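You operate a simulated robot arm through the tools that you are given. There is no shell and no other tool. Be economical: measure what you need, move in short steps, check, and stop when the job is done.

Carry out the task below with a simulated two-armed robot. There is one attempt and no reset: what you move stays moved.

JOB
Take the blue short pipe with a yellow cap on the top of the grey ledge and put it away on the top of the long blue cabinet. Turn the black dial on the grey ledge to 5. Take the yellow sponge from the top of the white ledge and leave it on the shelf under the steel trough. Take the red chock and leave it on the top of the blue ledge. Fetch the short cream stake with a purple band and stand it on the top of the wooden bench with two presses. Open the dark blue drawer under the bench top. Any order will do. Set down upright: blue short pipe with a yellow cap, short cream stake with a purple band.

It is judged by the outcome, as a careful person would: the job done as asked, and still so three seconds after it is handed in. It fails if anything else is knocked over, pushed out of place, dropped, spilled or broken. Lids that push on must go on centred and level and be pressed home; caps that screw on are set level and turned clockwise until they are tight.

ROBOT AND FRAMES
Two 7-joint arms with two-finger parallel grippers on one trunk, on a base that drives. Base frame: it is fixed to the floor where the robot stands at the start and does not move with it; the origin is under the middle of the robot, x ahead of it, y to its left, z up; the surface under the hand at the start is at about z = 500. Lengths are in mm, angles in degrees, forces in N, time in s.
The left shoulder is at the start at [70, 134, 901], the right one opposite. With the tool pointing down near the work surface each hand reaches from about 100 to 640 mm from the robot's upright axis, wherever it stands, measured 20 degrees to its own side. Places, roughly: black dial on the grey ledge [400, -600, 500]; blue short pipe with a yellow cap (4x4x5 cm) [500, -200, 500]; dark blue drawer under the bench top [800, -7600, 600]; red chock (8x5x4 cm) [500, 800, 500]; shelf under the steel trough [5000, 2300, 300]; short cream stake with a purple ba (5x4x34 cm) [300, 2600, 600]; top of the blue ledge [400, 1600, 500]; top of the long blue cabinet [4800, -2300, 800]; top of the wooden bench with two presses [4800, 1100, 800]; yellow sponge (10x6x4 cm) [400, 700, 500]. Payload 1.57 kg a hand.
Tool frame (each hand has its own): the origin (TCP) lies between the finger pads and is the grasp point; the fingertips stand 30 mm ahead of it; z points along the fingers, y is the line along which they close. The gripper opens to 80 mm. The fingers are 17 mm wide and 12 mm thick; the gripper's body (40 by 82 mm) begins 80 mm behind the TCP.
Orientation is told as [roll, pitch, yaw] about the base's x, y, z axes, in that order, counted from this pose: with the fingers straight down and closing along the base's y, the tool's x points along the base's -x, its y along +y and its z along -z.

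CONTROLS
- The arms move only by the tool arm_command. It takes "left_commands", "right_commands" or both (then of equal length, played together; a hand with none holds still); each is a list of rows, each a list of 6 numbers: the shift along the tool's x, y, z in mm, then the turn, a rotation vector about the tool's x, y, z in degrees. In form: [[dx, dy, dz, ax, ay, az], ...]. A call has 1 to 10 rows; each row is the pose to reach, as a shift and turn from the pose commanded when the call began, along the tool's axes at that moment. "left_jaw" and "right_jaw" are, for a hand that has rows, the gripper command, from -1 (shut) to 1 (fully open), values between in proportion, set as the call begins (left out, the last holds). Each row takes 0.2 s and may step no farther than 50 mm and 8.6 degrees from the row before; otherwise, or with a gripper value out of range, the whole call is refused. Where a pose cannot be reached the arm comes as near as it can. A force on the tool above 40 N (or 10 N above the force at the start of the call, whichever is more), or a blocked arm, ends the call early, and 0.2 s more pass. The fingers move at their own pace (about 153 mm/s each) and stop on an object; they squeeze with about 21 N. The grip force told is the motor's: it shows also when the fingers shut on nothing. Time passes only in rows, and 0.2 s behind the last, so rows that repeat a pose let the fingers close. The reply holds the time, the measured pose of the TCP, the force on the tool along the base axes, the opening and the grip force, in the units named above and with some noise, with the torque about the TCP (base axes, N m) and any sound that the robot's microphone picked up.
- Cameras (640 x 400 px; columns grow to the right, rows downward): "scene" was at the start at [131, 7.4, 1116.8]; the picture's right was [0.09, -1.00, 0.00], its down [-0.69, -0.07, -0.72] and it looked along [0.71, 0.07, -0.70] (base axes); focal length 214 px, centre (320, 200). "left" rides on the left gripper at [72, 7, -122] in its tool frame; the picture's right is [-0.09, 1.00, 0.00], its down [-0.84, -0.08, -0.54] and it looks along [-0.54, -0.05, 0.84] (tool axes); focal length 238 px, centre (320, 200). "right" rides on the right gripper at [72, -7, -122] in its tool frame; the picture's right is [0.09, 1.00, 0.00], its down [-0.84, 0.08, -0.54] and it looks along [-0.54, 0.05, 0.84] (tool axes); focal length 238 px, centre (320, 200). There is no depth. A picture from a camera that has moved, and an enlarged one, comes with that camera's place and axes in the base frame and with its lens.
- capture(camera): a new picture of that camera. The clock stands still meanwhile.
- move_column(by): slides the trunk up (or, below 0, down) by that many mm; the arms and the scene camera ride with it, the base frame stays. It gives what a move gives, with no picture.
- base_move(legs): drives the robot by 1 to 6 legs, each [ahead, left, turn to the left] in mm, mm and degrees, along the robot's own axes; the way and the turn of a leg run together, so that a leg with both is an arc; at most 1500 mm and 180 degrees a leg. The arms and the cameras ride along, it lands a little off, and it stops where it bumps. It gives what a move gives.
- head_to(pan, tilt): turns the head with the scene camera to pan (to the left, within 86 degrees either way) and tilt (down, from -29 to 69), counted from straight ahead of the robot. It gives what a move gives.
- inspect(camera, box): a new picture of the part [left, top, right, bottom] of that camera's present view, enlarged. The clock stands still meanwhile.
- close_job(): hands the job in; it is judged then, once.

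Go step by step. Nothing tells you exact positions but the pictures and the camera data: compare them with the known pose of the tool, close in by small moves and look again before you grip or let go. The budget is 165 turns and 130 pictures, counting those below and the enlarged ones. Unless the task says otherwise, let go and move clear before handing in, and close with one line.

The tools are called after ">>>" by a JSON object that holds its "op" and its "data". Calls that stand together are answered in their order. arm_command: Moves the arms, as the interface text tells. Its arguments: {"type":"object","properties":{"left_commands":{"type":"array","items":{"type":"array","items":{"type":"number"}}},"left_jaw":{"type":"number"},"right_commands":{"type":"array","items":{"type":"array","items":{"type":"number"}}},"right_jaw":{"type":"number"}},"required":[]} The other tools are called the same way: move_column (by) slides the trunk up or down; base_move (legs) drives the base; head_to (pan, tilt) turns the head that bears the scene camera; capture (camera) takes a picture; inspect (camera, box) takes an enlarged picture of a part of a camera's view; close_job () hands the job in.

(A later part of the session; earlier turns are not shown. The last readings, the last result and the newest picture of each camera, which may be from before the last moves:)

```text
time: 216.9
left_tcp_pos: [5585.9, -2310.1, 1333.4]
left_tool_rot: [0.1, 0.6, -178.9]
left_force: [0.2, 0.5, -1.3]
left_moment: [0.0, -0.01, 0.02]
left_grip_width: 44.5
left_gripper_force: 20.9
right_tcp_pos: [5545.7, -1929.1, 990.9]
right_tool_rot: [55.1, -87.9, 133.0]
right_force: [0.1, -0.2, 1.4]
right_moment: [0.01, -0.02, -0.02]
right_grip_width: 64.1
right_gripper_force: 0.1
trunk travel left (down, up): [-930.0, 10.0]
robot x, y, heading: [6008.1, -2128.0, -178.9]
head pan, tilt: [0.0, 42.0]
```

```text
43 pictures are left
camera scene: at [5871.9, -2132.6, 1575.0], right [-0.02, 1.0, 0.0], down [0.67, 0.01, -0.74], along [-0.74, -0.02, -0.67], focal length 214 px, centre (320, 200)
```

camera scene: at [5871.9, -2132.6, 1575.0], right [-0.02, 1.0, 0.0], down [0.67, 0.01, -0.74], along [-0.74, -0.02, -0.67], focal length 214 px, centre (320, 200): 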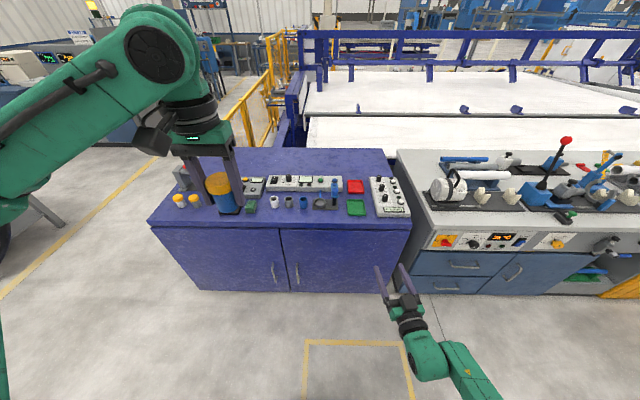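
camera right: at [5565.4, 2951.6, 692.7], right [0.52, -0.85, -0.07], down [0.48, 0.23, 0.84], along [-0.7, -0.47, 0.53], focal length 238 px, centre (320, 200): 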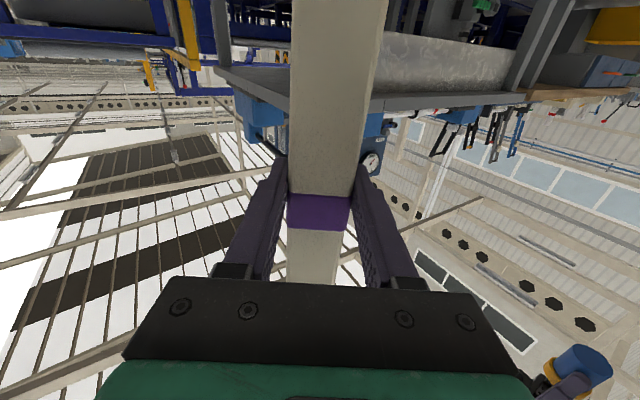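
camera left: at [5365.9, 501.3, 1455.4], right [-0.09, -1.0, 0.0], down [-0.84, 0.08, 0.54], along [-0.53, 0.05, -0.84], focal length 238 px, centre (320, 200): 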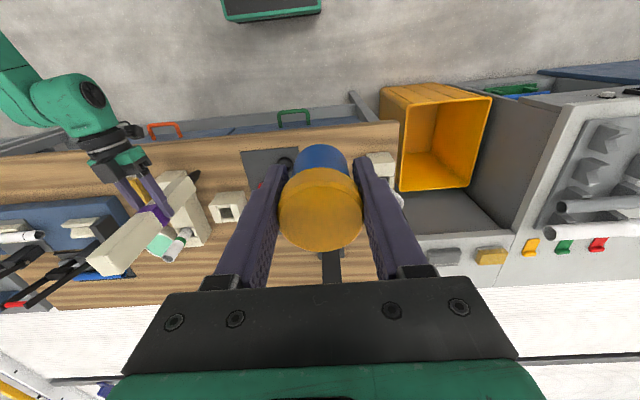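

>>> {"op": "inspect", "data": {"camera": "scene", "box": [145, 140, 425, 240]}}

```text
2.29 times, centred on (285, 190) of scene
camera zoom: at [5871.9, -2132.6, 1575.0], right [-0.02, 1.0, 0.0], down [0.67, 0.01, -0.74], along [-0.74, -0.02, -0.67], focal length 490 px, centre (400, 223)
```

zoom: 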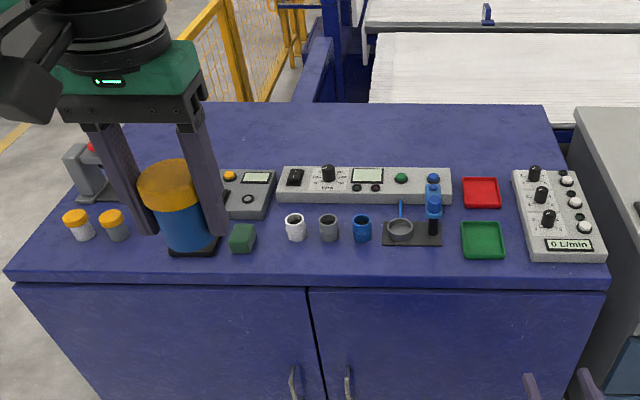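

The front strip of the cabinet top at about [5139, -2311] is free. I'll lower the trunk here in the aisle, raise the right hand out of the way, then drive in.

>>> {"op": "move_column", "data": {"by": -300}}

>>> {"op": "arm_command", "data": {"right_commands": [[-45, 0, 0, 0, 0, 0], [-90, 0, -5, 0, 0, 0], [-135, 0, -10, 0, 0, 0], [-180, 0, -20, 0, 0, 0], [-220, 0, -30, 0, 0, 0], [-260, 0, -40, 0, 0, 0]]}}

>>> {"op": "base_move", "data": {"legs": [[440, 0, 0]]}}

>>> {"op": "capture", "data": {"camera": "left"}}

>>> {"op": "capture", "data": {"camera": "scene"}}

```text
time: 219.9
left_tcp_pos: [5586.1, -2311.2, 1032.2]
left_tool_rot: [0.0, 0.6, -178.9]
left_force: [1.2, -0.3, -0.6]
left_moment: [-0.02, 0.01, -0.03]
left_grip_width: 44.4
left_gripper_force: 21.0
right_tcp_pos: [5545.8, -1930.5, 689.6]
right_tool_rot: [55.0, -88.0, 133.0]
right_force: [0.3, -0.4, -0.5]
right_moment: [-0.02, 0.0, -0.02]
right_grip_width: 64.2
right_gripper_force: 0.1
trunk travel left (down, up): [-630.0, 310.0]
robot x, y, heading: [6005.0, -2129.9, -179.1]
head pan, tilt: [0.0, 42.0]
```

```text
time: 221.3
left_tcp_pos: [5585.3, -2309.9, 1032.9]
left_tool_rot: [0.0, 0.6, -179.0]
left_force: [-0.3, -0.6, -0.4]
left_moment: [-0.02, -0.02, -0.03]
left_grip_width: 44.5
left_gripper_force: 21.2
right_tcp_pos: [5568.9, -1909.1, 945.6]
right_tool_rot: [55.6, -87.8, 132.5]
right_force: [-0.7, 0.9, -0.5]
right_moment: [0.02, 0.0, 0.01]
right_grip_width: 64.0
right_gripper_force: 0.0
right hand out of reach, approached as far as the arm can: row 6
trunk travel left (down, up): [-630.0, 310.0]
robot x, y, heading: [6004.7, -2129.0, -178.7]
head pan, tilt: [0.0, 42.0]
```

```text
time: 223.9
left_tcp_pos: [5152.4, -2320.4, 1032.9]
left_tool_rot: [0.0, 0.6, -178.9]
left_force: [0.3, 1.0, -0.8]
left_moment: [0.03, 0.0, 0.03]
left_grip_width: 44.2
left_gripper_force: 20.5
right_tcp_pos: [5136.5, -1920.3, 944.7]
right_tool_rot: [56.2, -87.9, 131.9]
right_force: [0.5, 0.3, -0.6]
right_moment: [-0.01, -0.01, -0.01]
right_grip_width: 63.9
right_gripper_force: 0.0
trunk travel left (down, up): [-630.0, 310.0]
robot x, y, heading: [5575.1, -2136.1, -178.5]
head pan, tilt: [0.0, 42.0]
```

```text
41 pictures are left
camera left: at [5223.3, -2325.9, 1154.4], right [-0.07, -1.0, 0.0], down [-0.84, 0.06, 0.53], along [-0.53, 0.04, -0.85], focal length 238 px, centre (320, 200)
```

left: 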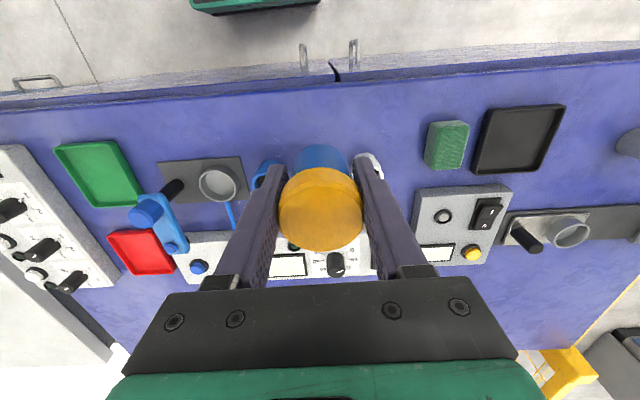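

```text
40 pictures are left
camera scene: at [5438.7, -2141.8, 1275.0], right [-0.02, 1.0, 0.0], down [0.67, 0.01, -0.74], along [-0.74, -0.02, -0.67], focal length 214 px, centre (320, 200)
```

scene: 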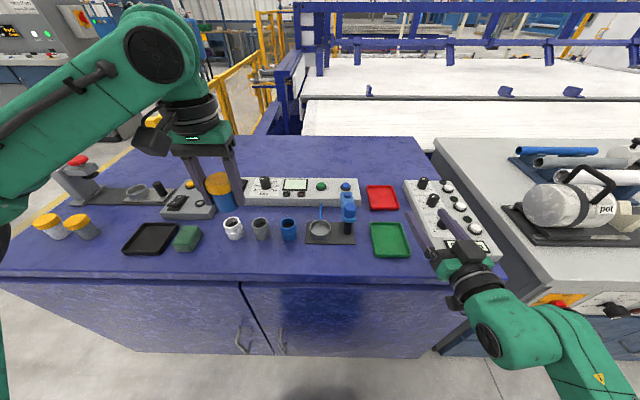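

Cabinet top is at z≈812 with its front edge at x≈5183, and the cups end at x≈5097. I'll lower the pipe at [5140, -2320].

>>> {"op": "arm_command", "data": {"left_commands": [[-6, 0, 40, 0, 0, 0], [-12, 0, 80, 0, 0, 0], [-12, 0, 120, 0, 0, 0], [-12, 0, 150, 0, 0, 0], [-12, 0, 168, 0, 0, 0]]}}

>>> {"op": "inspect", "data": {"camera": "scene", "box": [150, 180, 342, 300]}}

```text
time: 225.2
left_tcp_pos: [5141.5, -2319.8, 864.9]
left_tool_rot: [0.1, 0.5, -178.8]
left_force: [0.0, -0.2, 0.5]
left_moment: [0.01, 0.01, 0.01]
left_grip_width: 44.6
left_gripper_force: 20.9
right_tcp_pos: [5135.5, -1919.0, 945.0]
right_tool_rot: [56.1, -87.9, 131.9]
right_force: [-1.1, 0.4, -0.2]
right_moment: [-0.01, 0.01, 0.03]
right_grip_width: 64.1
right_gripper_force: 0.0
trunk travel left (down, up): [-630.0, 310.0]
robot x, y, heading: [5573.1, -2138.3, -178.9]
head pan, tilt: [0.0, 42.0]
```

```text
3.33 times, centred on (246, 240) of scene
camera zoom: at [5438.7, -2141.9, 1275.0], right [-0.02, 1.0, 0.0], down [0.67, 0.01, -0.74], along [-0.74, -0.02, -0.67], focal length 715 px, centre (567, 67)
```

zoom: 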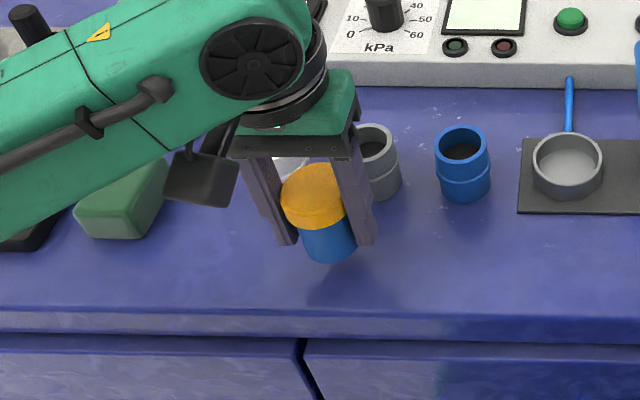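

>>> {"op": "arm_command", "data": {"left_commands": [[0, 0, 5, 0, 0, 0], [0, 0, 9, 0, 0, 0], [0, 0, 12, 0, 0, 0], [0, 0, 15, 0, 0, 0], [0, 0, 17, 0, 0, 0]]}}

>>> {"op": "inspect", "data": {"camera": "scene", "box": [150, 180, 342, 300]}}

```text
time: 226.3
left_tcp_pos: [5144.5, -2320.5, 848.0]
left_tool_rot: [0.1, 0.6, -179.0]
left_force: [0.2, 0.8, -0.4]
left_moment: [-0.01, 0.02, 0.0]
left_grip_width: 44.4
left_gripper_force: 20.8
right_tcp_pos: [5135.1, -1919.5, 944.8]
right_tool_rot: [56.3, -87.9, 131.9]
right_force: [0.1, 0.5, -0.1]
right_moment: [0.03, -0.04, -0.02]
right_grip_width: 64.0
right_gripper_force: 0.1
trunk travel left (down, up): [-630.0, 310.0]
robot x, y, heading: [5576.1, -2139.7, -178.9]
head pan, tilt: [0.0, 42.0]
```

```text
3.33 times, centred on (246, 240) of scene
camera zoom: at [5438.7, -2141.8, 1275.0], right [-0.02, 1.0, 0.0], down [0.67, 0.01, -0.74], along [-0.74, -0.02, -0.67], focal length 715 px, centre (567, 67)
```

zoom: 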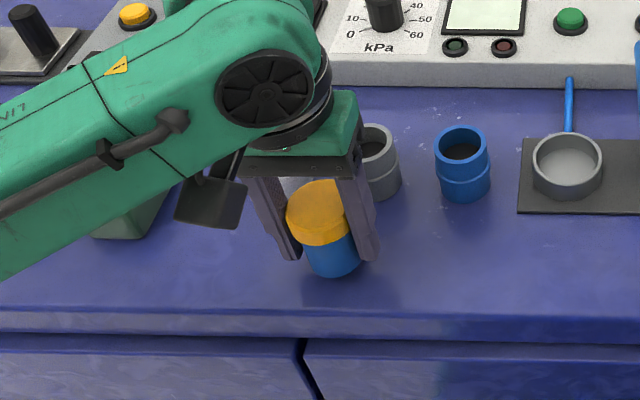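

>>> {"op": "arm_command", "data": {"left_commands": [[2, 0, 3, 0, 0, 0], [2, 0, 6, 0, 0, 0], [2, 0, 8, 0, 0, 0], [2, 0, 10, 0, 0, 0]]}}

```text
time: 227.3
left_tcp_pos: [5144.8, -2319.2, 839.6]
left_tool_rot: [0.1, 0.5, -178.9]
left_force: [-0.8, 0.5, 3.5]
left_moment: [-0.02, 0.08, -0.05]
left_grip_width: 44.3
left_gripper_force: 20.8
right_tcp_pos: [5135.4, -1918.8, 945.6]
right_tool_rot: [57.1, -87.9, 131.0]
right_force: [0.2, 0.3, -0.2]
right_moment: [0.03, 0.0, 0.0]
right_grip_width: 63.9
right_gripper_force: 0.1
trunk travel left (down, up): [-630.0, 310.0]
robot x, y, heading: [5572.5, -2138.8, -178.8]
head pan, tilt: [0.0, 42.0]
```

Contact at TCP z≈839. I'll release and rise.

>>> {"op": "arm_command", "data": {"left_commands": [[0, 0, 0.5, 0, 0, 0], [0, 0, 0.5, 0, 0, 0], [0, 0, 0, 0, 0, 0], [0, 0, -40, 0, 0, 0], [0, 0, -85, 0, 0, 0], [0, 0, -130, 0, 0, 0], [0, 0, -175, 0, 0, 0]], "left_jaw": 0.6}}

>>> {"op": "inspect", "data": {"camera": "scene", "box": [150, 180, 342, 300]}}

```text
time: 228.9
left_tcp_pos: [5143.3, -2320.3, 1012.9]
left_tool_rot: [0.1, 0.6, -178.9]
left_force: [-0.8, 0.0, 0.3]
left_moment: [0.02, 0.02, 0.0]
left_grip_width: 63.8
left_gripper_force: 0.1
right_tcp_pos: [5135.4, -1920.8, 945.3]
right_tool_rot: [57.8, -87.9, 130.4]
right_force: [0.8, 0.4, 0.7]
right_moment: [0.02, -0.01, -0.01]
right_grip_width: 64.2
right_gripper_force: 0.0
trunk travel left (down, up): [-630.0, 310.0]
robot x, y, heading: [5573.1, -2137.3, -178.5]
head pan, tilt: [0.0, 42.0]
```

```text
3.33 times, centred on (246, 240) of scene
camera zoom: at [5439.8, -2141.1, 1275.0], right [-0.02, 1.0, 0.0], down [0.67, 0.01, -0.74], along [-0.74, -0.02, -0.67], focal length 715 px, centre (567, 67)
```

zoom: 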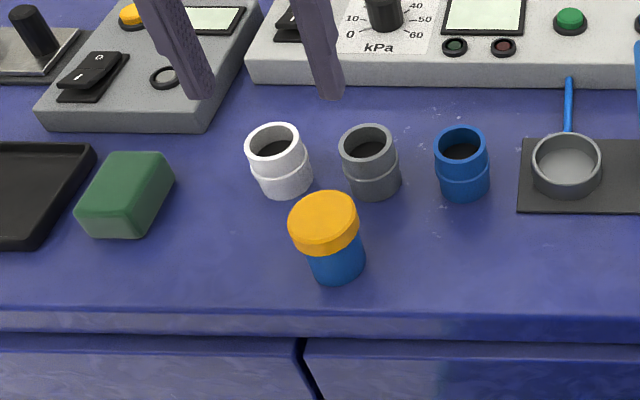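

The pipe stands upright and free. I'll back into the aisle, bring the right hand back to pointing down, and look toward -y for the way to the drawer.

>>> {"op": "base_move", "data": {"legs": [[-450, 0, 0]]}}

>>> {"op": "arm_command", "data": {"right_commands": [[0, 0, 0, 0, 8.5, 0], [0, 0, 0, 0, 17, 0], [0, 0, 0, 0, 25.5, 0], [0, 0, 0, 0, 34, 0], [0, 0, 0, 0, 42.5, 0], [0, 0, 0, 0, 51, 0], [0, 0, 0, 0, 59.5, 0], [0, 0, 0, 0, 68, 0], [0, 0, 0, 0, 76.5, 0], [0, 0, 0, 0, 85, 0]]}}

>>> {"op": "head_to", "data": {"pan": 70, "tilt": 15}}

>>> {"op": "capture", "data": {"camera": "scene"}}

```text
time: 231.7
left_tcp_pos: [5592.0, -2311.9, 1011.9]
left_tool_rot: [0.0, 0.6, -178.7]
left_force: [-0.5, -0.8, -0.2]
left_moment: [0.01, -0.02, 0.02]
left_grip_width: 64.0
left_gripper_force: 0.0
right_tcp_pos: [5583.0, -1910.2, 944.0]
right_tool_rot: [56.4, -87.9, 131.9]
right_force: [0.5, 0.4, 0.0]
right_moment: [-0.04, -0.03, -0.02]
right_grip_width: 64.0
right_gripper_force: 0.0
trunk travel left (down, up): [-630.0, 310.0]
robot x, y, heading: [6016.9, -2128.9, -178.5]
head pan, tilt: [0.0, 42.0]
```

```text
time: 233.9
left_tcp_pos: [5591.2, -2313.9, 1011.8]
left_tool_rot: [0.0, 0.6, -178.7]
left_force: [0.1, -1.2, -0.2]
left_moment: [-0.01, -0.03, 0.0]
left_grip_width: 64.0
left_gripper_force: 0.1
right_tcp_pos: [5581.8, -1912.1, 945.1]
right_tool_rot: [1.8, -3.8, -171.8]
right_force: [-0.1, -0.3, -0.2]
right_moment: [0.04, -0.01, 0.02]
right_grip_width: 64.2
right_gripper_force: 0.1
right hand out of reach, approached as far as the arm can: row 1, 2
trunk travel left (down, up): [-630.0, 310.0]
robot x, y, heading: [6021.6, -2126.2, -178.5]
head pan, tilt: [0.0, 42.0]
```

```text
time: 235.3
left_tcp_pos: [5591.3, -2311.1, 1012.4]
left_tool_rot: [0.0, 0.5, -178.7]
left_force: [0.6, 0.2, 0.4]
left_moment: [0.05, 0.0, 0.02]
left_grip_width: 64.0
left_gripper_force: 0.0
right_tcp_pos: [5582.8, -1909.4, 945.4]
right_tool_rot: [1.8, -3.9, -171.8]
right_force: [0.1, 0.7, -0.7]
right_moment: [-0.03, 0.02, 0.01]
right_grip_width: 64.1
right_gripper_force: 0.1
trunk travel left (down, up): [-630.0, 310.0]
robot x, y, heading: [6024.0, -2129.3, -178.6]
head pan, tilt: [70.0, 15.0]
```

```text
36 pictures are left
camera scene: at [5940.1, -2218.4, 1317.4], right [-0.95, 0.32, 0.0], down [0.08, 0.25, -0.97], along [-0.31, -0.92, -0.26], focal length 214 px, centre (320, 200)
```

scene: 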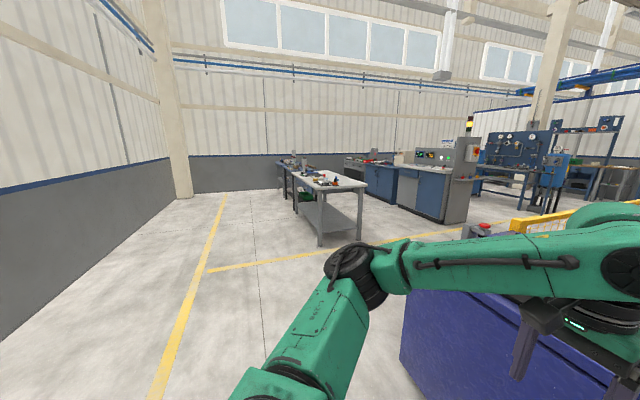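

The lane at y≈-3700 between the cabinet and the far units looks clear toward -x. I'll drive along it and look again.

>>> {"op": "base_move", "data": {"legs": [[0, 0, -1.4], [0, 1500, 0], [1500, 0, 0], [900, 0, 0]]}}

>>> {"op": "head_to", "data": {"pan": 25, "tilt": 15}}

>>> {"op": "capture", "data": {"camera": "scene"}}

```text
time: 254.4
left_tcp_pos: [3206.5, -3852.8, 1012.2]
left_tool_rot: [0.0, 0.5, -179.4]
left_force: [0.2, 0.3, 0.1]
left_moment: [-0.01, 0.04, -0.02]
left_grip_width: 63.9
left_gripper_force: 0.0
right_tcp_pos: [3202.2, -3449.5, 945.4]
right_tool_rot: [1.8, -3.8, -172.5]
right_force: [-0.5, 0.5, 0.5]
right_moment: [0.01, 0.02, -0.01]
right_grip_width: 64.2
right_gripper_force: 0.0
trunk travel left (down, up): [-630.0, 310.0]
robot x, y, heading: [3638.0, -3676.2, -179.3]
head pan, tilt: [70.0, 15.0]
```

```text
time: 255.5
left_tcp_pos: [3206.0, -3852.5, 1013.3]
left_tool_rot: [0.1, 0.6, -179.4]
left_force: [-0.2, -0.4, 0.5]
left_moment: [0.01, 0.01, 0.01]
left_grip_width: 64.0
left_gripper_force: 0.0
right_tcp_pos: [3201.1, -3449.5, 945.2]
right_tool_rot: [1.7, -3.8, -172.5]
right_force: [0.2, -1.1, 0.0]
right_moment: [0.01, -0.02, 0.0]
right_grip_width: 64.2
right_gripper_force: 0.0
trunk travel left (down, up): [-630.0, 310.0]
robot x, y, heading: [3638.6, -3674.6, -179.2]
head pan, tilt: [25.0, 15.0]
```

```text
35 pictures are left
camera scene: at [3502.5, -3715.0, 1317.5], right [-0.43, 0.9, 0.0], down [0.23, 0.11, -0.97], along [-0.87, -0.42, -0.26], focal length 214 px, centre (320, 200)
```

scene: 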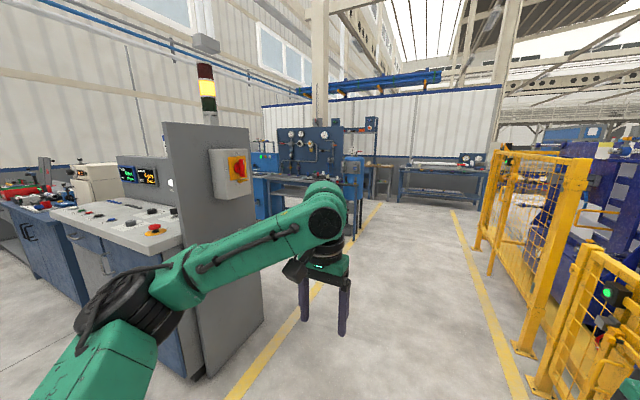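

>>> {"op": "base_move", "data": {"legs": [[1500, 0, 0], [900, 0, 0]]}}

>>> {"op": "head_to", "data": {"pan": 70, "tilt": 12}}

>>> {"op": "capture", "data": {"camera": "scene"}}

```text
time: 267.2
left_tcp_pos: [825.1, -3870.6, 1012.5]
left_tool_rot: [0.1, 0.5, -179.9]
left_force: [0.4, -0.4, -0.5]
left_moment: [-0.04, 0.0, 0.0]
left_grip_width: 63.8
left_gripper_force: 0.1
right_tcp_pos: [825.3, -3467.5, 945.7]
right_tool_rot: [1.7, -3.8, -172.9]
right_force: [-0.4, -0.1, 0.1]
right_moment: [0.04, 0.02, 0.01]
right_grip_width: 64.1
right_gripper_force: 0.0
trunk travel left (down, up): [-630.0, 310.0]
robot x, y, heading: [1259.7, -3697.0, -180.0]
head pan, tilt: [25.0, 15.0]
```

```text
time: 268.3
left_tcp_pos: [826.9, -3869.3, 1012.9]
left_tool_rot: [0.0, 0.5, -179.9]
left_force: [0.1, 0.2, -0.7]
left_moment: [-0.01, 0.02, 0.04]
left_grip_width: 63.8
left_gripper_force: 0.0
right_tcp_pos: [824.9, -3468.2, 945.9]
right_tool_rot: [1.7, -3.7, -173.1]
right_force: [-0.5, -0.4, -0.4]
right_moment: [0.0, -0.01, -0.03]
right_grip_width: 64.0
right_gripper_force: 0.0
trunk travel left (down, up): [-630.0, 310.0]
robot x, y, heading: [1257.0, -3693.2, -180.0]
head pan, tilt: [70.0, 12.0]
```

```text
34 pictures are left
camera scene: at [1175.7, -3783.3, 1322.4], right [-0.94, 0.34, 0.0], down [0.07, 0.2, -0.98], along [-0.33, -0.92, -0.21], focal length 214 px, centre (320, 200)
```

scene: 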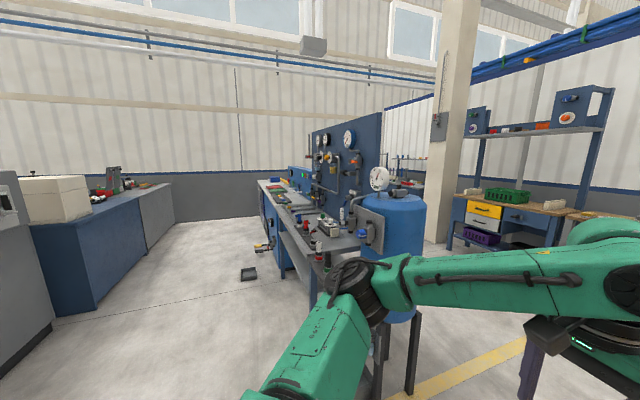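

The bench carrying the drawer faces +x with its front at x≈870, and a small item lies on the floor at [1190, -6150]. I'll strafe along x≈1700, clear of it.

>>> {"op": "base_move", "data": {"legs": [[-430, 0, 0], [0, 1500, 0], [0, 1500, 0]]}}

>>> {"op": "head_to", "data": {"pan": 25, "tilt": 30}}

>>> {"op": "capture", "data": {"camera": "scene"}}

```text
time: 285.1
left_tcp_pos: [1181.2, -6875.6, 1013.0]
left_tool_rot: [0.1, 0.6, 178.0]
left_force: [0.5, 0.3, -0.4]
left_moment: [0.0, 0.01, -0.01]
left_grip_width: 64.3
left_gripper_force: 0.0
right_tcp_pos: [1194.9, -6476.5, 944.2]
right_tool_rot: [1.8, -3.8, -175.0]
right_force: [0.3, 0.8, -0.2]
right_moment: [0.01, -0.01, -0.02]
right_grip_width: 64.2
right_gripper_force: 0.1
trunk travel left (down, up): [-630.0, 310.0]
robot x, y, heading: [1619.8, -6718.9, 178.4]
head pan, tilt: [70.0, 12.0]
```

```text
time: 286.2
left_tcp_pos: [1181.0, -6877.9, 1011.5]
left_tool_rot: [0.2, 0.5, 178.2]
left_force: [0.2, -1.3, 0.8]
left_moment: [0.01, 0.03, -0.01]
left_grip_width: 63.9
left_gripper_force: 0.1
right_tcp_pos: [1194.5, -6476.8, 945.3]
right_tool_rot: [1.7, -3.8, -175.1]
right_force: [-0.1, -0.2, -1.0]
right_moment: [0.0, 0.0, -0.01]
right_grip_width: 63.9
right_gripper_force: 0.0
trunk travel left (down, up): [-630.0, 310.0]
robot x, y, heading: [1621.0, -6721.9, 178.0]
head pan, tilt: [25.0, 30.0]
```

```text
33 pictures are left
camera scene: at [1486.0, -6752.7, 1293.3], right [-0.39, 0.92, 0.0], down [0.46, 0.2, -0.87], along [-0.8, -0.34, -0.5], focal length 214 px, centre (320, 200)
```

scene: 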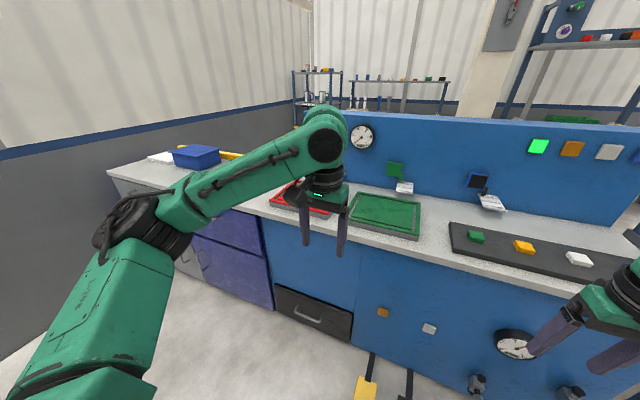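

>>> {"op": "base_move", "data": {"legs": [[0, 600, 2]]}}

>>> {"op": "head_to", "data": {"pan": 10, "tilt": 35}}

>>> {"op": "capture", "data": {"camera": "scene"}}

```text
time: 289.6
left_tcp_pos: [1179.6, -7494.0, 1011.6]
left_tool_rot: [0.2, 0.5, -179.8]
left_force: [0.6, 0.4, 1.2]
left_moment: [0.02, 0.04, 0.0]
left_grip_width: 63.9
left_gripper_force: 0.0
right_tcp_pos: [1177.8, -7092.8, 945.9]
right_tool_rot: [1.8, -3.8, -172.9]
right_force: [0.3, 0.0, -0.2]
right_moment: [0.04, 0.02, 0.0]
right_grip_width: 64.1
right_gripper_force: 0.1
trunk travel left (down, up): [-630.0, 310.0]
robot x, y, heading: [1610.7, -7321.2, -179.7]
head pan, tilt: [25.0, 30.0]
```

```text
time: 290.4
left_tcp_pos: [1181.9, -7496.1, 1012.2]
left_tool_rot: [0.1, 0.6, -179.8]
left_force: [-0.8, 0.4, 0.5]
left_moment: [0.02, -0.01, 0.05]
left_grip_width: 63.9
left_gripper_force: 0.1
right_tcp_pos: [1177.8, -7092.5, 946.1]
right_tool_rot: [1.8, -3.8, -172.9]
right_force: [0.1, 0.1, 0.5]
right_moment: [-0.02, 0.0, -0.01]
right_grip_width: 64.0
right_gripper_force: 0.2
trunk travel left (down, up): [-630.0, 310.0]
robot x, y, heading: [1612.6, -7319.4, -179.6]
head pan, tilt: [10.0, 35.0]
```

```text
32 pictures are left
camera scene: at [1474.6, -7335.3, 1285.5], right [-0.18, 0.98, 0.0], down [0.56, 0.1, -0.82], along [-0.81, -0.15, -0.57], focal length 214 px, centre (320, 200)
```

scene: 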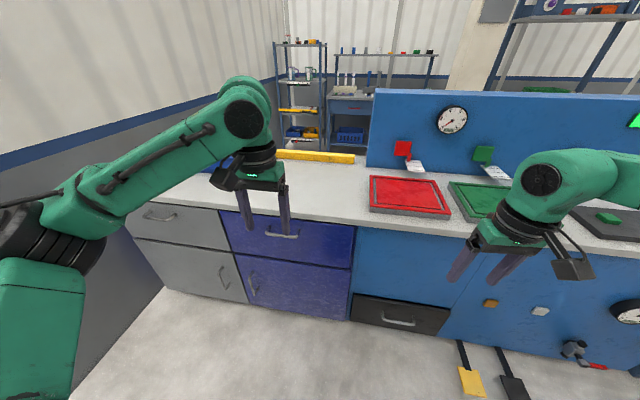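

The dark blue drawer with its bar handle is at about [870, -7607, 660]. I'll take a closer look at the handle.

>>> {"op": "inspect", "data": {"camera": "scene", "box": [215, 185, 375, 285]}}

>>> {"op": "move_column", "data": {"by": -250}}

>>> {"op": "base_move", "data": {"legs": [[0, 130, 0]]}}

>>> {"op": "inspect", "data": {"camera": "scene", "box": [200, 100, 424, 240]}}

```text
4.00 times, centred on (295, 235) of scene
camera zoom: at [1474.6, -7335.3, 1285.5], right [-0.18, 0.98, 0.0], down [0.56, 0.1, -0.82], along [-0.81, -0.15, -0.57], focal length 858 px, centre (420, 60)
```

zoom: 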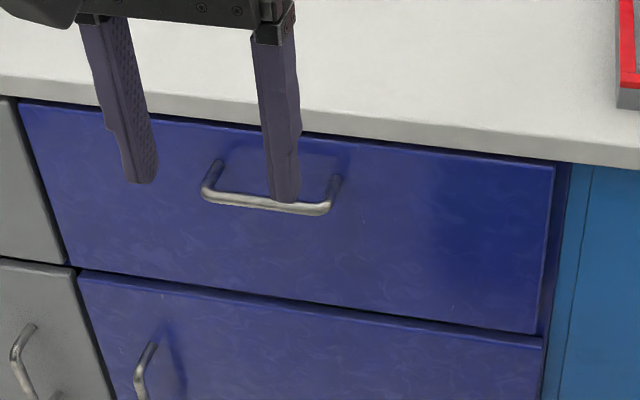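

```text
time: 293.0
left_tcp_pos: [1180.0, -7494.4, 762.9]
left_tool_rot: [0.1, 0.6, -179.7]
left_force: [0.0, -0.5, 0.4]
left_moment: [0.03, -0.02, 0.01]
left_grip_width: 64.0
left_gripper_force: 0.0
right_tcp_pos: [1178.0, -7092.6, 695.1]
right_tool_rot: [1.8, -3.8, -172.9]
right_force: [-1.0, -0.4, 0.3]
right_moment: [0.01, -0.02, 0.03]
right_grip_width: 63.9
right_gripper_force: 0.0
trunk travel left (down, up): [-380.0, 560.0]
robot x, y, heading: [1613.1, -7317.4, -179.8]
head pan, tilt: [10.0, 35.0]
```

```text
time: 294.2
left_tcp_pos: [1181.5, -7626.2, 762.5]
left_tool_rot: [0.1, 0.5, -179.8]
left_force: [-0.7, -0.2, -1.0]
left_moment: [0.03, 0.01, -0.01]
left_grip_width: 63.9
left_gripper_force: 0.2
right_tcp_pos: [1179.1, -7223.9, 694.6]
right_tool_rot: [1.7, -3.8, -173.0]
right_force: [1.0, 0.1, -0.4]
right_moment: [0.02, 0.01, 0.01]
right_grip_width: 64.2
right_gripper_force: 0.0
trunk travel left (down, up): [-380.0, 560.0]
robot x, y, heading: [1612.2, -7448.9, -179.8]
head pan, tilt: [10.0, 35.0]
```

```text
2.86 times, centred on (312, 170) of scene
camera zoom: at [1475.4, -7467.0, 1035.5], right [-0.18, 0.98, 0.0], down [0.56, 0.1, -0.82], along [-0.81, -0.15, -0.57], focal length 613 px, centre (343, 286)
```

zoom: 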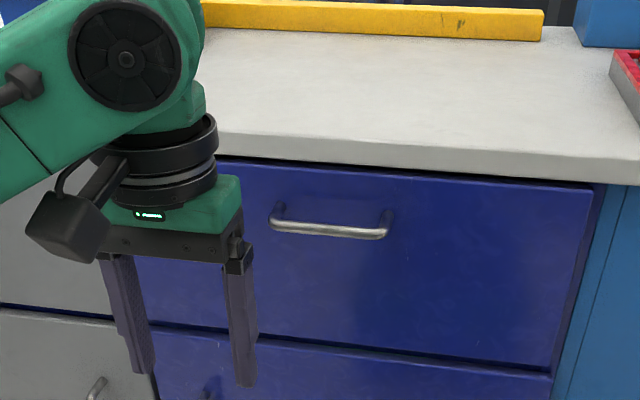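

By triangulation the handle bar is at [923, -7585, 715], ~120 mm long. I'll tilt the left hand to point horizontally at it.

>>> {"op": "arm_command", "data": {"left_commands": [[-10, -4, 5, 0, -8.5, 0], [-20, -8, 10, 0, -17, 0], [-30, -12, 15, 0, -25.5, 0], [-40, -16, 20, 0, -34, 0], [-50, -20, 25, 0, -42.5, 0], [-60, -24, 30, 0, -51, 0], [-70, -28, 35, 0, -59.5, 0], [-80, -33, 40, 0, -68, 0], [-90, -37, 44, 0, -76.5, 0], [-100, -41, 47, 0, -85, 0]], "left_jaw": 0.2}}

>>> {"op": "arm_command", "data": {"left_commands": [[0, 0, 0, 0, 0, 8.5], [0, 0, 0, 0, 0, 17], [0, 0, 0, 0, 0, 25.5], [0, 0, 0, 0, 0, 34], [0, 0, 0, 0, 0, 42.5]]}}

```text
time: 296.4
left_tcp_pos: [1080.4, -7585.8, 715.6]
left_tool_rot: [0.7, -84.5, 179.9]
left_force: [0.4, 0.7, -0.2]
left_moment: [0.01, -0.01, 0.0]
left_grip_width: 48.3
left_gripper_force: 0.1
right_tcp_pos: [1179.0, -7224.0, 694.9]
right_tool_rot: [1.7, -3.8, -172.8]
right_force: [-0.1, -0.6, 0.1]
right_moment: [-0.01, 0.01, 0.03]
right_grip_width: 63.7
right_gripper_force: 0.1
trunk travel left (down, up): [-380.0, 560.0]
robot x, y, heading: [1613.2, -7451.8, -179.9]
head pan, tilt: [10.0, 35.0]
```

```text
time: 297.6
left_tcp_pos: [1081.3, -7584.4, 714.6]
left_tool_rot: [81.8, -47.0, 96.3]
left_force: [-0.2, 0.7, -0.3]
left_moment: [-0.01, -0.01, 0.01]
left_grip_width: 47.9
left_gripper_force: 0.0
right_tcp_pos: [1178.4, -7223.9, 696.1]
right_tool_rot: [1.8, -3.8, -172.9]
right_force: [-0.5, 0.4, -0.4]
right_moment: [0.0, 0.0, -0.03]
right_grip_width: 64.3
right_gripper_force: 0.0
trunk travel left (down, up): [-380.0, 560.0]
robot x, y, heading: [1609.7, -7447.0, -179.8]
head pan, tilt: [10.0, 35.0]
```

>>> {"op": "arm_command", "data": {"left_commands": [[0, 0, 0, 0, 0, 8.5], [0, 0, 0, 0, 0, 17], [0, 0, 0, 0, 0, 25.5], [0, 0, 0, 0, 0, 34], [0, 0, 0, 0, 0, 42.5], [0, 0, 0, 0, 0, 47.5]]}}

>>> {"op": "arm_command", "data": {"left_commands": [[0, 0, 0, -5, 0, 0]]}}

>>> {"op": "capture", "data": {"camera": "left"}}

>>> {"op": "inspect", "data": {"camera": "scene", "box": [200, 100, 424, 240]}}

```text
time: 299.1
left_tcp_pos: [1080.6, -7585.2, 713.4]
left_tool_rot: [84.4, 0.2, 90.1]
left_force: [-0.1, 0.9, -0.4]
left_moment: [0.01, -0.02, 0.0]
left_grip_width: 47.9
left_gripper_force: 0.0
right_tcp_pos: [1179.1, -7223.3, 695.7]
right_tool_rot: [1.8, -3.9, -172.9]
right_force: [0.3, -0.1, 0.9]
right_moment: [-0.02, 0.02, 0.01]
right_grip_width: 63.9
right_gripper_force: 0.2
trunk travel left (down, up): [-380.0, 560.0]
robot x, y, heading: [1612.8, -7448.9, -179.8]
head pan, tilt: [10.0, 35.0]
```

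```text
time: 299.4
left_tcp_pos: [1081.7, -7585.4, 714.1]
left_tool_rot: [89.5, 0.1, 90.2]
left_force: [-0.1, 0.5, 0.2]
left_moment: [-0.02, 0.01, -0.01]
left_grip_width: 48.0
left_gripper_force: 0.0
right_tcp_pos: [1177.5, -7225.0, 695.0]
right_tool_rot: [1.8, -3.9, -172.9]
right_force: [0.4, -0.2, 0.4]
right_moment: [0.05, 0.0, 0.0]
right_grip_width: 63.9
right_gripper_force: 0.0
trunk travel left (down, up): [-380.0, 560.0]
robot x, y, heading: [1613.6, -7451.9, -179.7]
head pan, tilt: [10.0, 35.0]
```

```text
29 pictures are left
camera left: at [1202.6, -7657.6, 721.2], right [-0.01, 0.09, 1.0], down [0.54, 0.84, -0.07], along [-0.84, 0.54, -0.06], focal length 238 px, centre (320, 200)
```

left: 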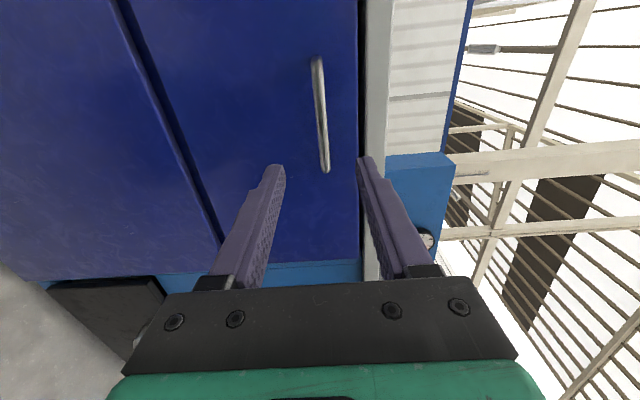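

```text
2.86 times, centred on (312, 170) of scene
camera zoom: at [1475.4, -7466.2, 1035.5], right [-0.18, 0.98, 0.0], down [0.56, 0.1, -0.82], along [-0.81, -0.15, -0.57], focal length 613 px, centre (343, 286)
```

zoom: 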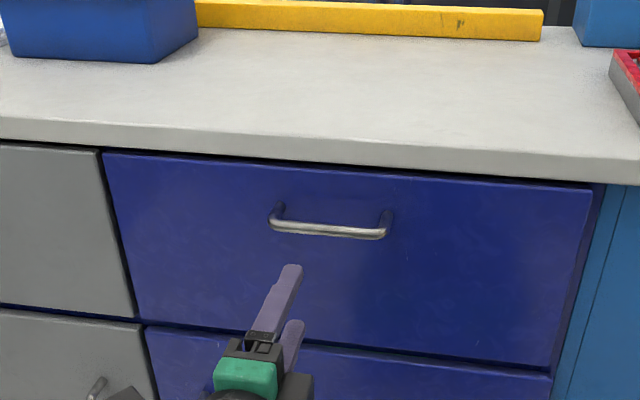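

The hand is level with the bar. I'll narrow the jaws to 32 mm and advance to the handle.

>>> {"op": "arm_command", "data": {"left_commands": [[2, 0, 45, 0, 0, 0], [4, 0, 90, 0, 0, 0], [4, 0, 120, 0, 0, 0], [4, 0, 135, 0, 0, 0], [4, 0, 146, 0, 0, 0]], "left_jaw": -0.2}}

>>> {"op": "capture", "data": {"camera": "left"}}

```text
time: 300.6
left_tcp_pos: [935.7, -7591.3, 713.9]
left_tool_rot: [89.4, 0.2, 90.2]
left_force: [0.6, -0.2, 0.2]
left_moment: [0.0, -0.02, -0.01]
left_grip_width: 31.8
left_gripper_force: 0.1
right_tcp_pos: [1178.3, -7223.7, 695.5]
right_tool_rot: [1.8, -3.8, -172.9]
right_force: [0.1, -0.4, 0.9]
right_moment: [0.03, -0.01, 0.02]
right_grip_width: 63.7
right_gripper_force: 0.1
trunk travel left (down, up): [-380.0, 560.0]
robot x, y, heading: [1613.2, -7449.6, -179.7]
head pan, tilt: [10.0, 35.0]
```

```text
27 pictures are left
camera left: at [1056.3, -7662.4, 720.1], right [-0.01, 0.09, 1.0], down [0.54, 0.84, -0.07], along [-0.84, 0.54, -0.06], focal length 238 px, centre (320, 200)
```

left: 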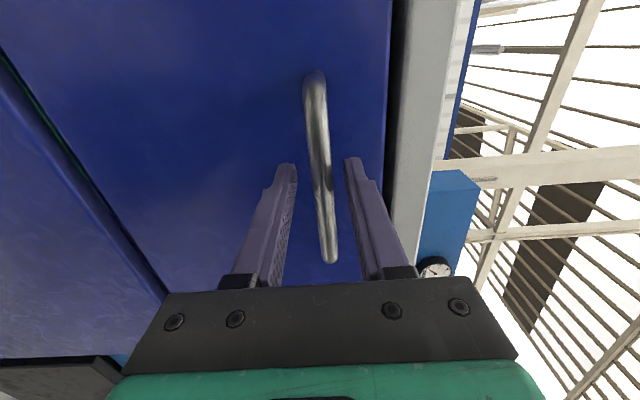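

The bar is between the pads. I'll close and start to pull.

>>> {"op": "arm_command", "data": {"left_commands": [[0, 0, 0, 0, 0, 0], [0, 0, 0, 0, 0, 0], [0, 0, -10, 0, 0, 0], [0, 0, -25, 0, 0, 0], [0, 0, -40, 0, 0, 0], [0, 0, -60, 0, 0, 0]], "left_jaw": -1}}

>>> {"op": "inspect", "data": {"camera": "scene", "box": [200, 100, 424, 240]}}

```text
time: 302.1
left_tcp_pos: [995.8, -7590.0, 714.4]
left_tool_rot: [89.5, 0.1, 90.3]
left_force: [1.2, -2.4, 9.9]
left_moment: [0.13, 0.01, -0.75]
left_grip_width: 12.3
left_gripper_force: 30.1
right_tcp_pos: [1179.1, -7223.7, 695.9]
right_tool_rot: [1.8, -3.9, -172.9]
right_force: [0.5, 0.6, -0.2]
right_moment: [-0.02, 0.02, 0.0]
right_grip_width: 63.8
right_gripper_force: 0.2
trunk travel left (down, up): [-380.0, 560.0]
robot x, y, heading: [1610.5, -7451.6, -179.7]
head pan, tilt: [10.0, 35.0]
```

```text
2.86 times, centred on (312, 170) of scene
camera zoom: at [1477.2, -7466.2, 1035.8], right [-0.18, 0.98, 0.0], down [0.56, 0.1, -0.82], along [-0.81, -0.15, -0.57], focal length 613 px, centre (343, 286)
```

zoom: 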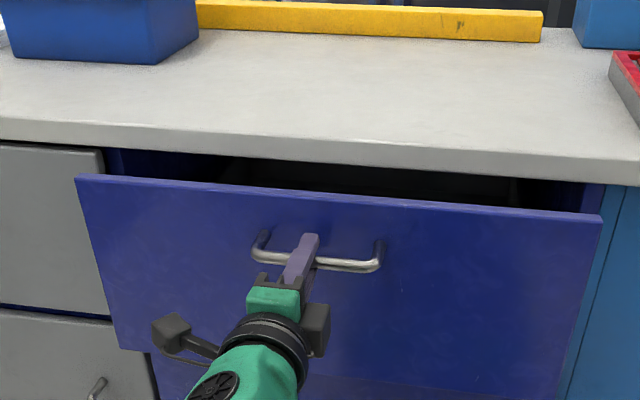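

The drawer slides out. I'll pull it further by backing the base.

>>> {"op": "base_move", "data": {"legs": [[-150, 0, 0], [-130, 0, 0]]}}

>>> {"op": "capture", "data": {"camera": "scene"}}

```text
time: 304.3
left_tcp_pos: [1277.6, -7588.5, 716.4]
left_tool_rot: [89.6, 0.1, 90.0]
left_force: [0.6, -13.8, 13.4]
left_moment: [-0.06, 0.12, 0.63]
left_grip_width: 12.9
left_gripper_force: 29.6
right_tcp_pos: [1460.9, -7222.7, 697.3]
right_tool_rot: [1.7, -4.1, -173.2]
right_force: [0.2, -0.2, -0.3]
right_moment: [0.01, 0.02, -0.03]
right_grip_width: 63.7
right_gripper_force: 0.1
trunk travel left (down, up): [-380.0, 560.0]
robot x, y, heading: [1897.2, -7446.6, -179.9]
head pan, tilt: [10.0, 35.0]
```

```text
25 pictures are left
camera scene: at [1758.9, -7466.2, 1035.8], right [-0.18, 0.98, 0.0], down [0.56, 0.1, -0.82], along [-0.81, -0.14, -0.57], focal length 214 px, centre (320, 200)
```

scene: 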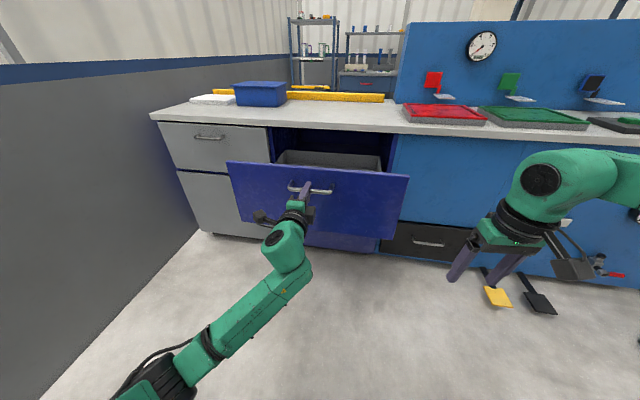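

It is open about 340 mm. I'll pull a bit more with the arm, then let go.

>>> {"op": "arm_command", "data": {"left_commands": [[0, 0, -15, 0, 0, 0], [0, 0, -30, 0, 0, 0], [0, 0, -45, 0, 0, 0], [0, 0, -60, 0, 0, 0]]}}

>>> {"op": "arm_command", "data": {"left_commands": [[0, 0, 0, 0, 0, 0], [0, 0, 0, 0, 0, 0], [0, 0, -25, 0, 0, 0], [0, 0, -60, 0, 0, 0], [0, 0, -100, 0, 0, 0]], "left_jaw": 0.3}}

>>> {"op": "capture", "data": {"camera": "scene"}}

```text
time: 304.8
left_tcp_pos: [1285.0, -7587.7, 715.2]
left_tool_rot: [89.7, 0.0, 90.2]
left_force: [-16.9, 2.6, -1.0]
left_moment: [0.05, -0.04, -0.07]
left_grip_width: 13.1
left_gripper_force: 29.8
right_tcp_pos: [1458.4, -7219.8, 693.2]
right_tool_rot: [1.8, -3.7, -173.2]
right_force: [0.0, 0.5, 0.4]
right_moment: [0.02, 0.01, -0.03]
right_grip_width: 63.8
right_gripper_force: 0.3
trunk travel left (down, up): [-380.0, 560.0]
robot x, y, heading: [1893.2, -7448.1, -180.0]
head pan, tilt: [10.0, 35.0]
stopped in row 2 (left hand): the force on the tool passed its limit at 91 N (the readings are from after the stop); the commanded pose is now the measured one
```

```text
time: 305.9
left_tcp_pos: [1387.8, -7587.9, 717.6]
left_tool_rot: [90.1, 0.0, 90.1]
left_force: [-0.6, -0.1, -0.7]
left_moment: [0.0, 0.01, 0.01]
left_grip_width: 52.1
left_gripper_force: 0.0
right_tcp_pos: [1460.1, -7220.6, 695.5]
right_tool_rot: [1.8, -3.9, -173.2]
right_force: [-0.9, -0.1, 0.5]
right_moment: [0.02, 0.02, 0.03]
right_grip_width: 63.9
right_gripper_force: 0.1
trunk travel left (down, up): [-380.0, 560.0]
robot x, y, heading: [1894.8, -7448.8, -179.7]
head pan, tilt: [10.0, 35.0]
```

```text
24 pictures are left
camera scene: at [1756.3, -7464.4, 1035.6], right [-0.17, 0.98, 0.0], down [0.56, 0.1, -0.82], along [-0.81, -0.14, -0.57], focal length 214 px, centre (320, 200)
```

scene: 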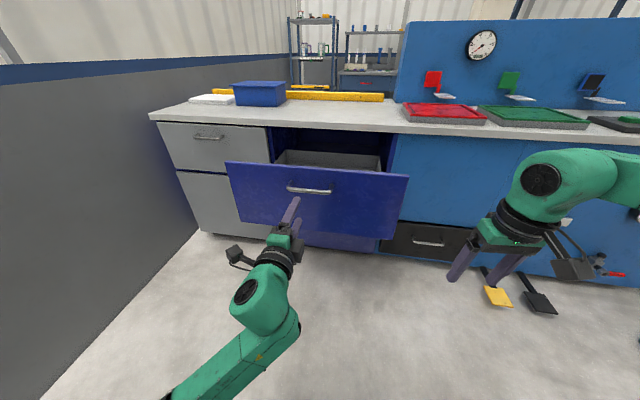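

The drawer is open to its stop. Now I drive back toward the white ledge for the sponge.

>>> {"op": "base_move", "data": {"legs": [[0, -1500, 0], [0, -1500, 0], [0, -740, 0]]}}

>>> {"op": "head_to", "data": {"pan": 0, "tilt": 20}}

>>> {"op": "capture", "data": {"camera": "scene"}}

```text
time: 324.0
left_tcp_pos: [1501.4, -3836.8, 717.3]
left_tool_rot: [90.1, 0.2, 86.9]
left_force: [-0.5, -0.2, -0.2]
left_moment: [-0.01, -0.01, 0.0]
left_grip_width: 51.9
left_gripper_force: 0.0
right_tcp_pos: [1596.1, -3472.5, 694.6]
right_tool_rot: [1.8, -3.9, -176.4]
right_force: [-0.1, 0.6, 0.4]
right_moment: [0.0, 0.02, -0.03]
right_grip_width: 64.1
right_gripper_force: 0.1
trunk travel left (down, up): [-380.0, 560.0]
robot x, y, heading: [2017.2, -3723.9, 176.9]
head pan, tilt: [10.0, 35.0]
```

```text
time: 324.7
left_tcp_pos: [1502.4, -3836.9, 716.8]
left_tool_rot: [90.1, 0.1, 86.9]
left_force: [0.0, 0.7, -0.6]
left_moment: [0.0, 0.0, 0.0]
left_grip_width: 52.0
left_gripper_force: 0.1
right_tcp_pos: [1595.7, -3474.5, 695.7]
right_tool_rot: [1.8, -3.8, -176.4]
right_force: [0.7, 0.0, -0.5]
right_moment: [-0.02, 0.0, -0.03]
right_grip_width: 63.9
right_gripper_force: 0.1
trunk travel left (down, up): [-380.0, 560.0]
robot x, y, heading: [2015.6, -3727.4, 176.9]
head pan, tilt: [0.0, 20.0]
```

```text
23 pictures are left
camera scene: at [1871.5, -3718.5, 1059.3], right [0.06, 1.0, 0.0], down [0.34, -0.02, -0.94], along [-0.94, 0.05, -0.34], focal length 214 px, centre (320, 200)
```

scene: 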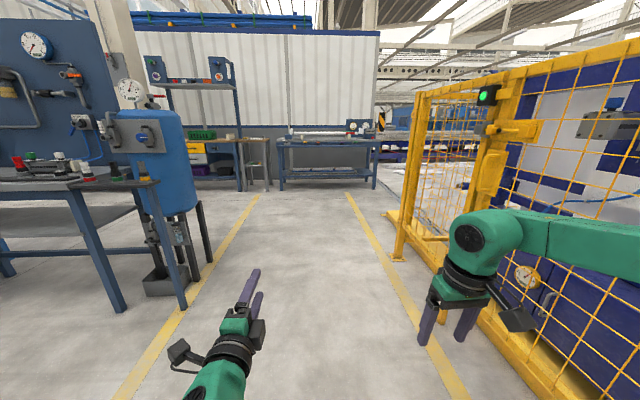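

>>> {"op": "base_move", "data": {"legs": [[0, 0, 3], [1500, 0, 0], [1360, 0, 0], [0, 0, -90], [1500, 0, 0], [1400, 0, 0]]}}

```text
time: 356.4
left_tcp_pos: [-1024.5, -305.2, 715.9]
left_tool_rot: [89.9, 0.1, 0.2]
left_force: [-0.5, -0.4, -0.3]
left_moment: [-0.04, -0.02, 0.02]
left_grip_width: 52.0
left_gripper_force: 0.0
right_tcp_pos: [-656.4, -377.3, 695.6]
right_tool_rot: [1.8, -3.8, 96.8]
right_force: [0.1, 0.4, 0.1]
right_moment: [-0.03, 0.02, 0.0]
right_grip_width: 64.2
right_gripper_force: 0.1
trunk travel left (down, up): [-380.0, 560.0]
robot x, y, heading: [-885.8, -808.3, 90.2]
head pan, tilt: [0.0, 20.0]
```

Next I raise the trunk and approach the white ledge.

>>> {"op": "move_column", "data": {"by": 95}}

>>> {"op": "base_move", "data": {"legs": [[1500, 0, 0], [70, 0, 0], [0, 0, -90], [810, 0, 0]]}}

>>> {"op": "head_to", "data": {"pan": 0, "tilt": 50}}

>>> {"op": "capture", "data": {"camera": "scene"}}

```text
time: 357.7
left_tcp_pos: [-1023.3, -304.2, 811.4]
left_tool_rot: [90.0, 0.1, 0.2]
left_force: [0.5, -0.1, 0.0]
left_moment: [-0.03, -0.02, -0.02]
left_grip_width: 51.9
left_gripper_force: 0.1
right_tcp_pos: [-657.5, -377.5, 789.6]
right_tool_rot: [1.8, -3.7, 96.8]
right_force: [-0.7, -0.1, 0.2]
right_moment: [0.0, 0.02, 0.02]
right_grip_width: 64.2
right_gripper_force: 0.1
trunk travel left (down, up): [-475.0, 465.0]
robot x, y, heading: [-887.1, -811.3, 90.2]
head pan, tilt: [0.0, 20.0]
```

```text
time: 373.5
left_tcp_pos: [427.3, 955.9, 811.9]
left_tool_rot: [90.0, 0.0, -87.5]
left_force: [0.5, -0.3, 0.1]
left_moment: [0.01, 0.01, 0.0]
left_grip_width: 52.0
left_gripper_force: 0.0
right_tcp_pos: [368.9, 586.3, 790.7]
right_tool_rot: [1.9, -3.8, 9.2]
right_force: [0.5, 0.1, 0.3]
right_moment: [-0.03, 0.05, -0.03]
right_grip_width: 64.2
right_gripper_force: 0.1
trunk travel left (down, up): [-475.0, 465.0]
robot x, y, heading: [-74.1, 795.2, 2.5]
head pan, tilt: [0.0, 20.0]
```

```text
time: 374.5
left_tcp_pos: [426.5, 956.5, 812.7]
left_tool_rot: [90.1, 0.0, -87.5]
left_force: [0.3, 0.1, -0.2]
left_moment: [-0.03, -0.02, 0.01]
left_grip_width: 52.0
left_gripper_force: 0.1
right_tcp_pos: [368.0, 587.5, 790.6]
right_tool_rot: [1.7, -3.8, 9.2]
right_force: [-0.5, 0.5, 0.0]
right_moment: [0.01, 0.0, 0.01]
right_grip_width: 64.0
right_gripper_force: 0.1
trunk travel left (down, up): [-475.0, 465.0]
robot x, y, heading: [-74.4, 798.2, 2.4]
head pan, tilt: [0.0, 50.0]
```

```text
22 pictures are left
camera scene: at [52.1, 801.9, 1108.8], right [0.04, -1.0, 0.0], down [-0.76, -0.03, -0.64], along [0.64, 0.03, -0.77], focal length 214 px, centre (320, 200)
```

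scene: 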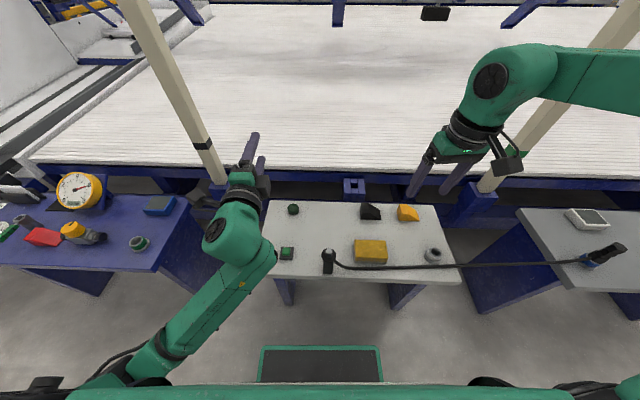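

Now I bring the right hand over the sponge, level it, and turn it to -90.

>>> {"op": "arm_command", "data": {"right_commands": [[3, 35, 30, 0.6, 1.3, 0], [6, 70, 60, 1.2, 2.6, 0], [9, 106, 100, 1.8, 3.8, 0]], "right_jaw": 0.8}}

>>> {"op": "arm_command", "data": {"right_commands": [[0, 0, 0, 0, 0, 8.5], [0, 0, 0, 0, 0, 17], [0, 0, 0, 0, 0, 25.5], [0, 0, 0, 0, 0, 34], [0, 0, 0, 0, 0, 42.5], [0, 0, 0, 0, 0, 51], [0, 0, 0, 0, 0, 59.5], [0, 0, 0, 0, 0, 68], [0, 0, 0, 0, 0, 76.5], [0, 0, 0, 0, 0, 85]]}}

>>> {"op": "arm_command", "data": {"right_commands": [[0, 0, 10, 0, 0, 7], [0, 0, 40, 0, 0, 14]]}}

>>> {"op": "capture", "data": {"camera": "right"}}

```text
refused: row 3 steps farther than a row can; nothing moved
```

```text
time: 376.7
left_tcp_pos: [426.6, 955.4, 811.4]
left_tool_rot: [90.0, 0.1, -87.6]
left_force: [0.0, -0.6, -0.3]
left_moment: [-0.02, 0.02, 0.01]
left_grip_width: 52.1
left_gripper_force: 0.0
right_tcp_pos: [368.3, 587.5, 789.8]
right_tool_rot: [4.1, 1.5, -76.0]
right_force: [0.5, -0.4, 0.2]
right_moment: [0.03, -0.02, 0.03]
right_grip_width: 63.8
right_gripper_force: 0.1
trunk travel left (down, up): [-475.0, 465.0]
robot x, y, heading: [-74.7, 794.5, 2.6]
head pan, tilt: [0.0, 50.0]
```

```text
time: 377.3
left_tcp_pos: [426.9, 956.6, 811.8]
left_tool_rot: [90.0, 0.0, -87.6]
left_force: [0.2, 0.1, 0.8]
left_moment: [0.02, -0.03, -0.03]
left_grip_width: 52.0
left_gripper_force: 0.0
right_tcp_pos: [371.1, 589.4, 749.9]
right_tool_rot: [3.5, 2.4, -89.8]
right_force: [0.2, -0.4, 0.0]
right_moment: [0.01, 0.04, -0.01]
right_grip_width: 63.9
right_gripper_force: 0.1
trunk travel left (down, up): [-475.0, 465.0]
robot x, y, heading: [-75.9, 797.1, 2.2]
head pan, tilt: [0.0, 50.0]
```

```text
21 pictures are left
camera right: at [357.1, 655.3, 874.0], right [0.99, 0.09, 0.06], down [0.05, -0.86, 0.51], along [0.1, -0.5, -0.86], focal length 238 px, centre (320, 200)
```

right: 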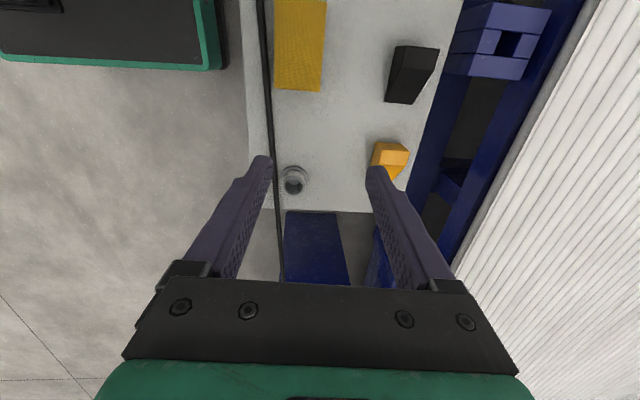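

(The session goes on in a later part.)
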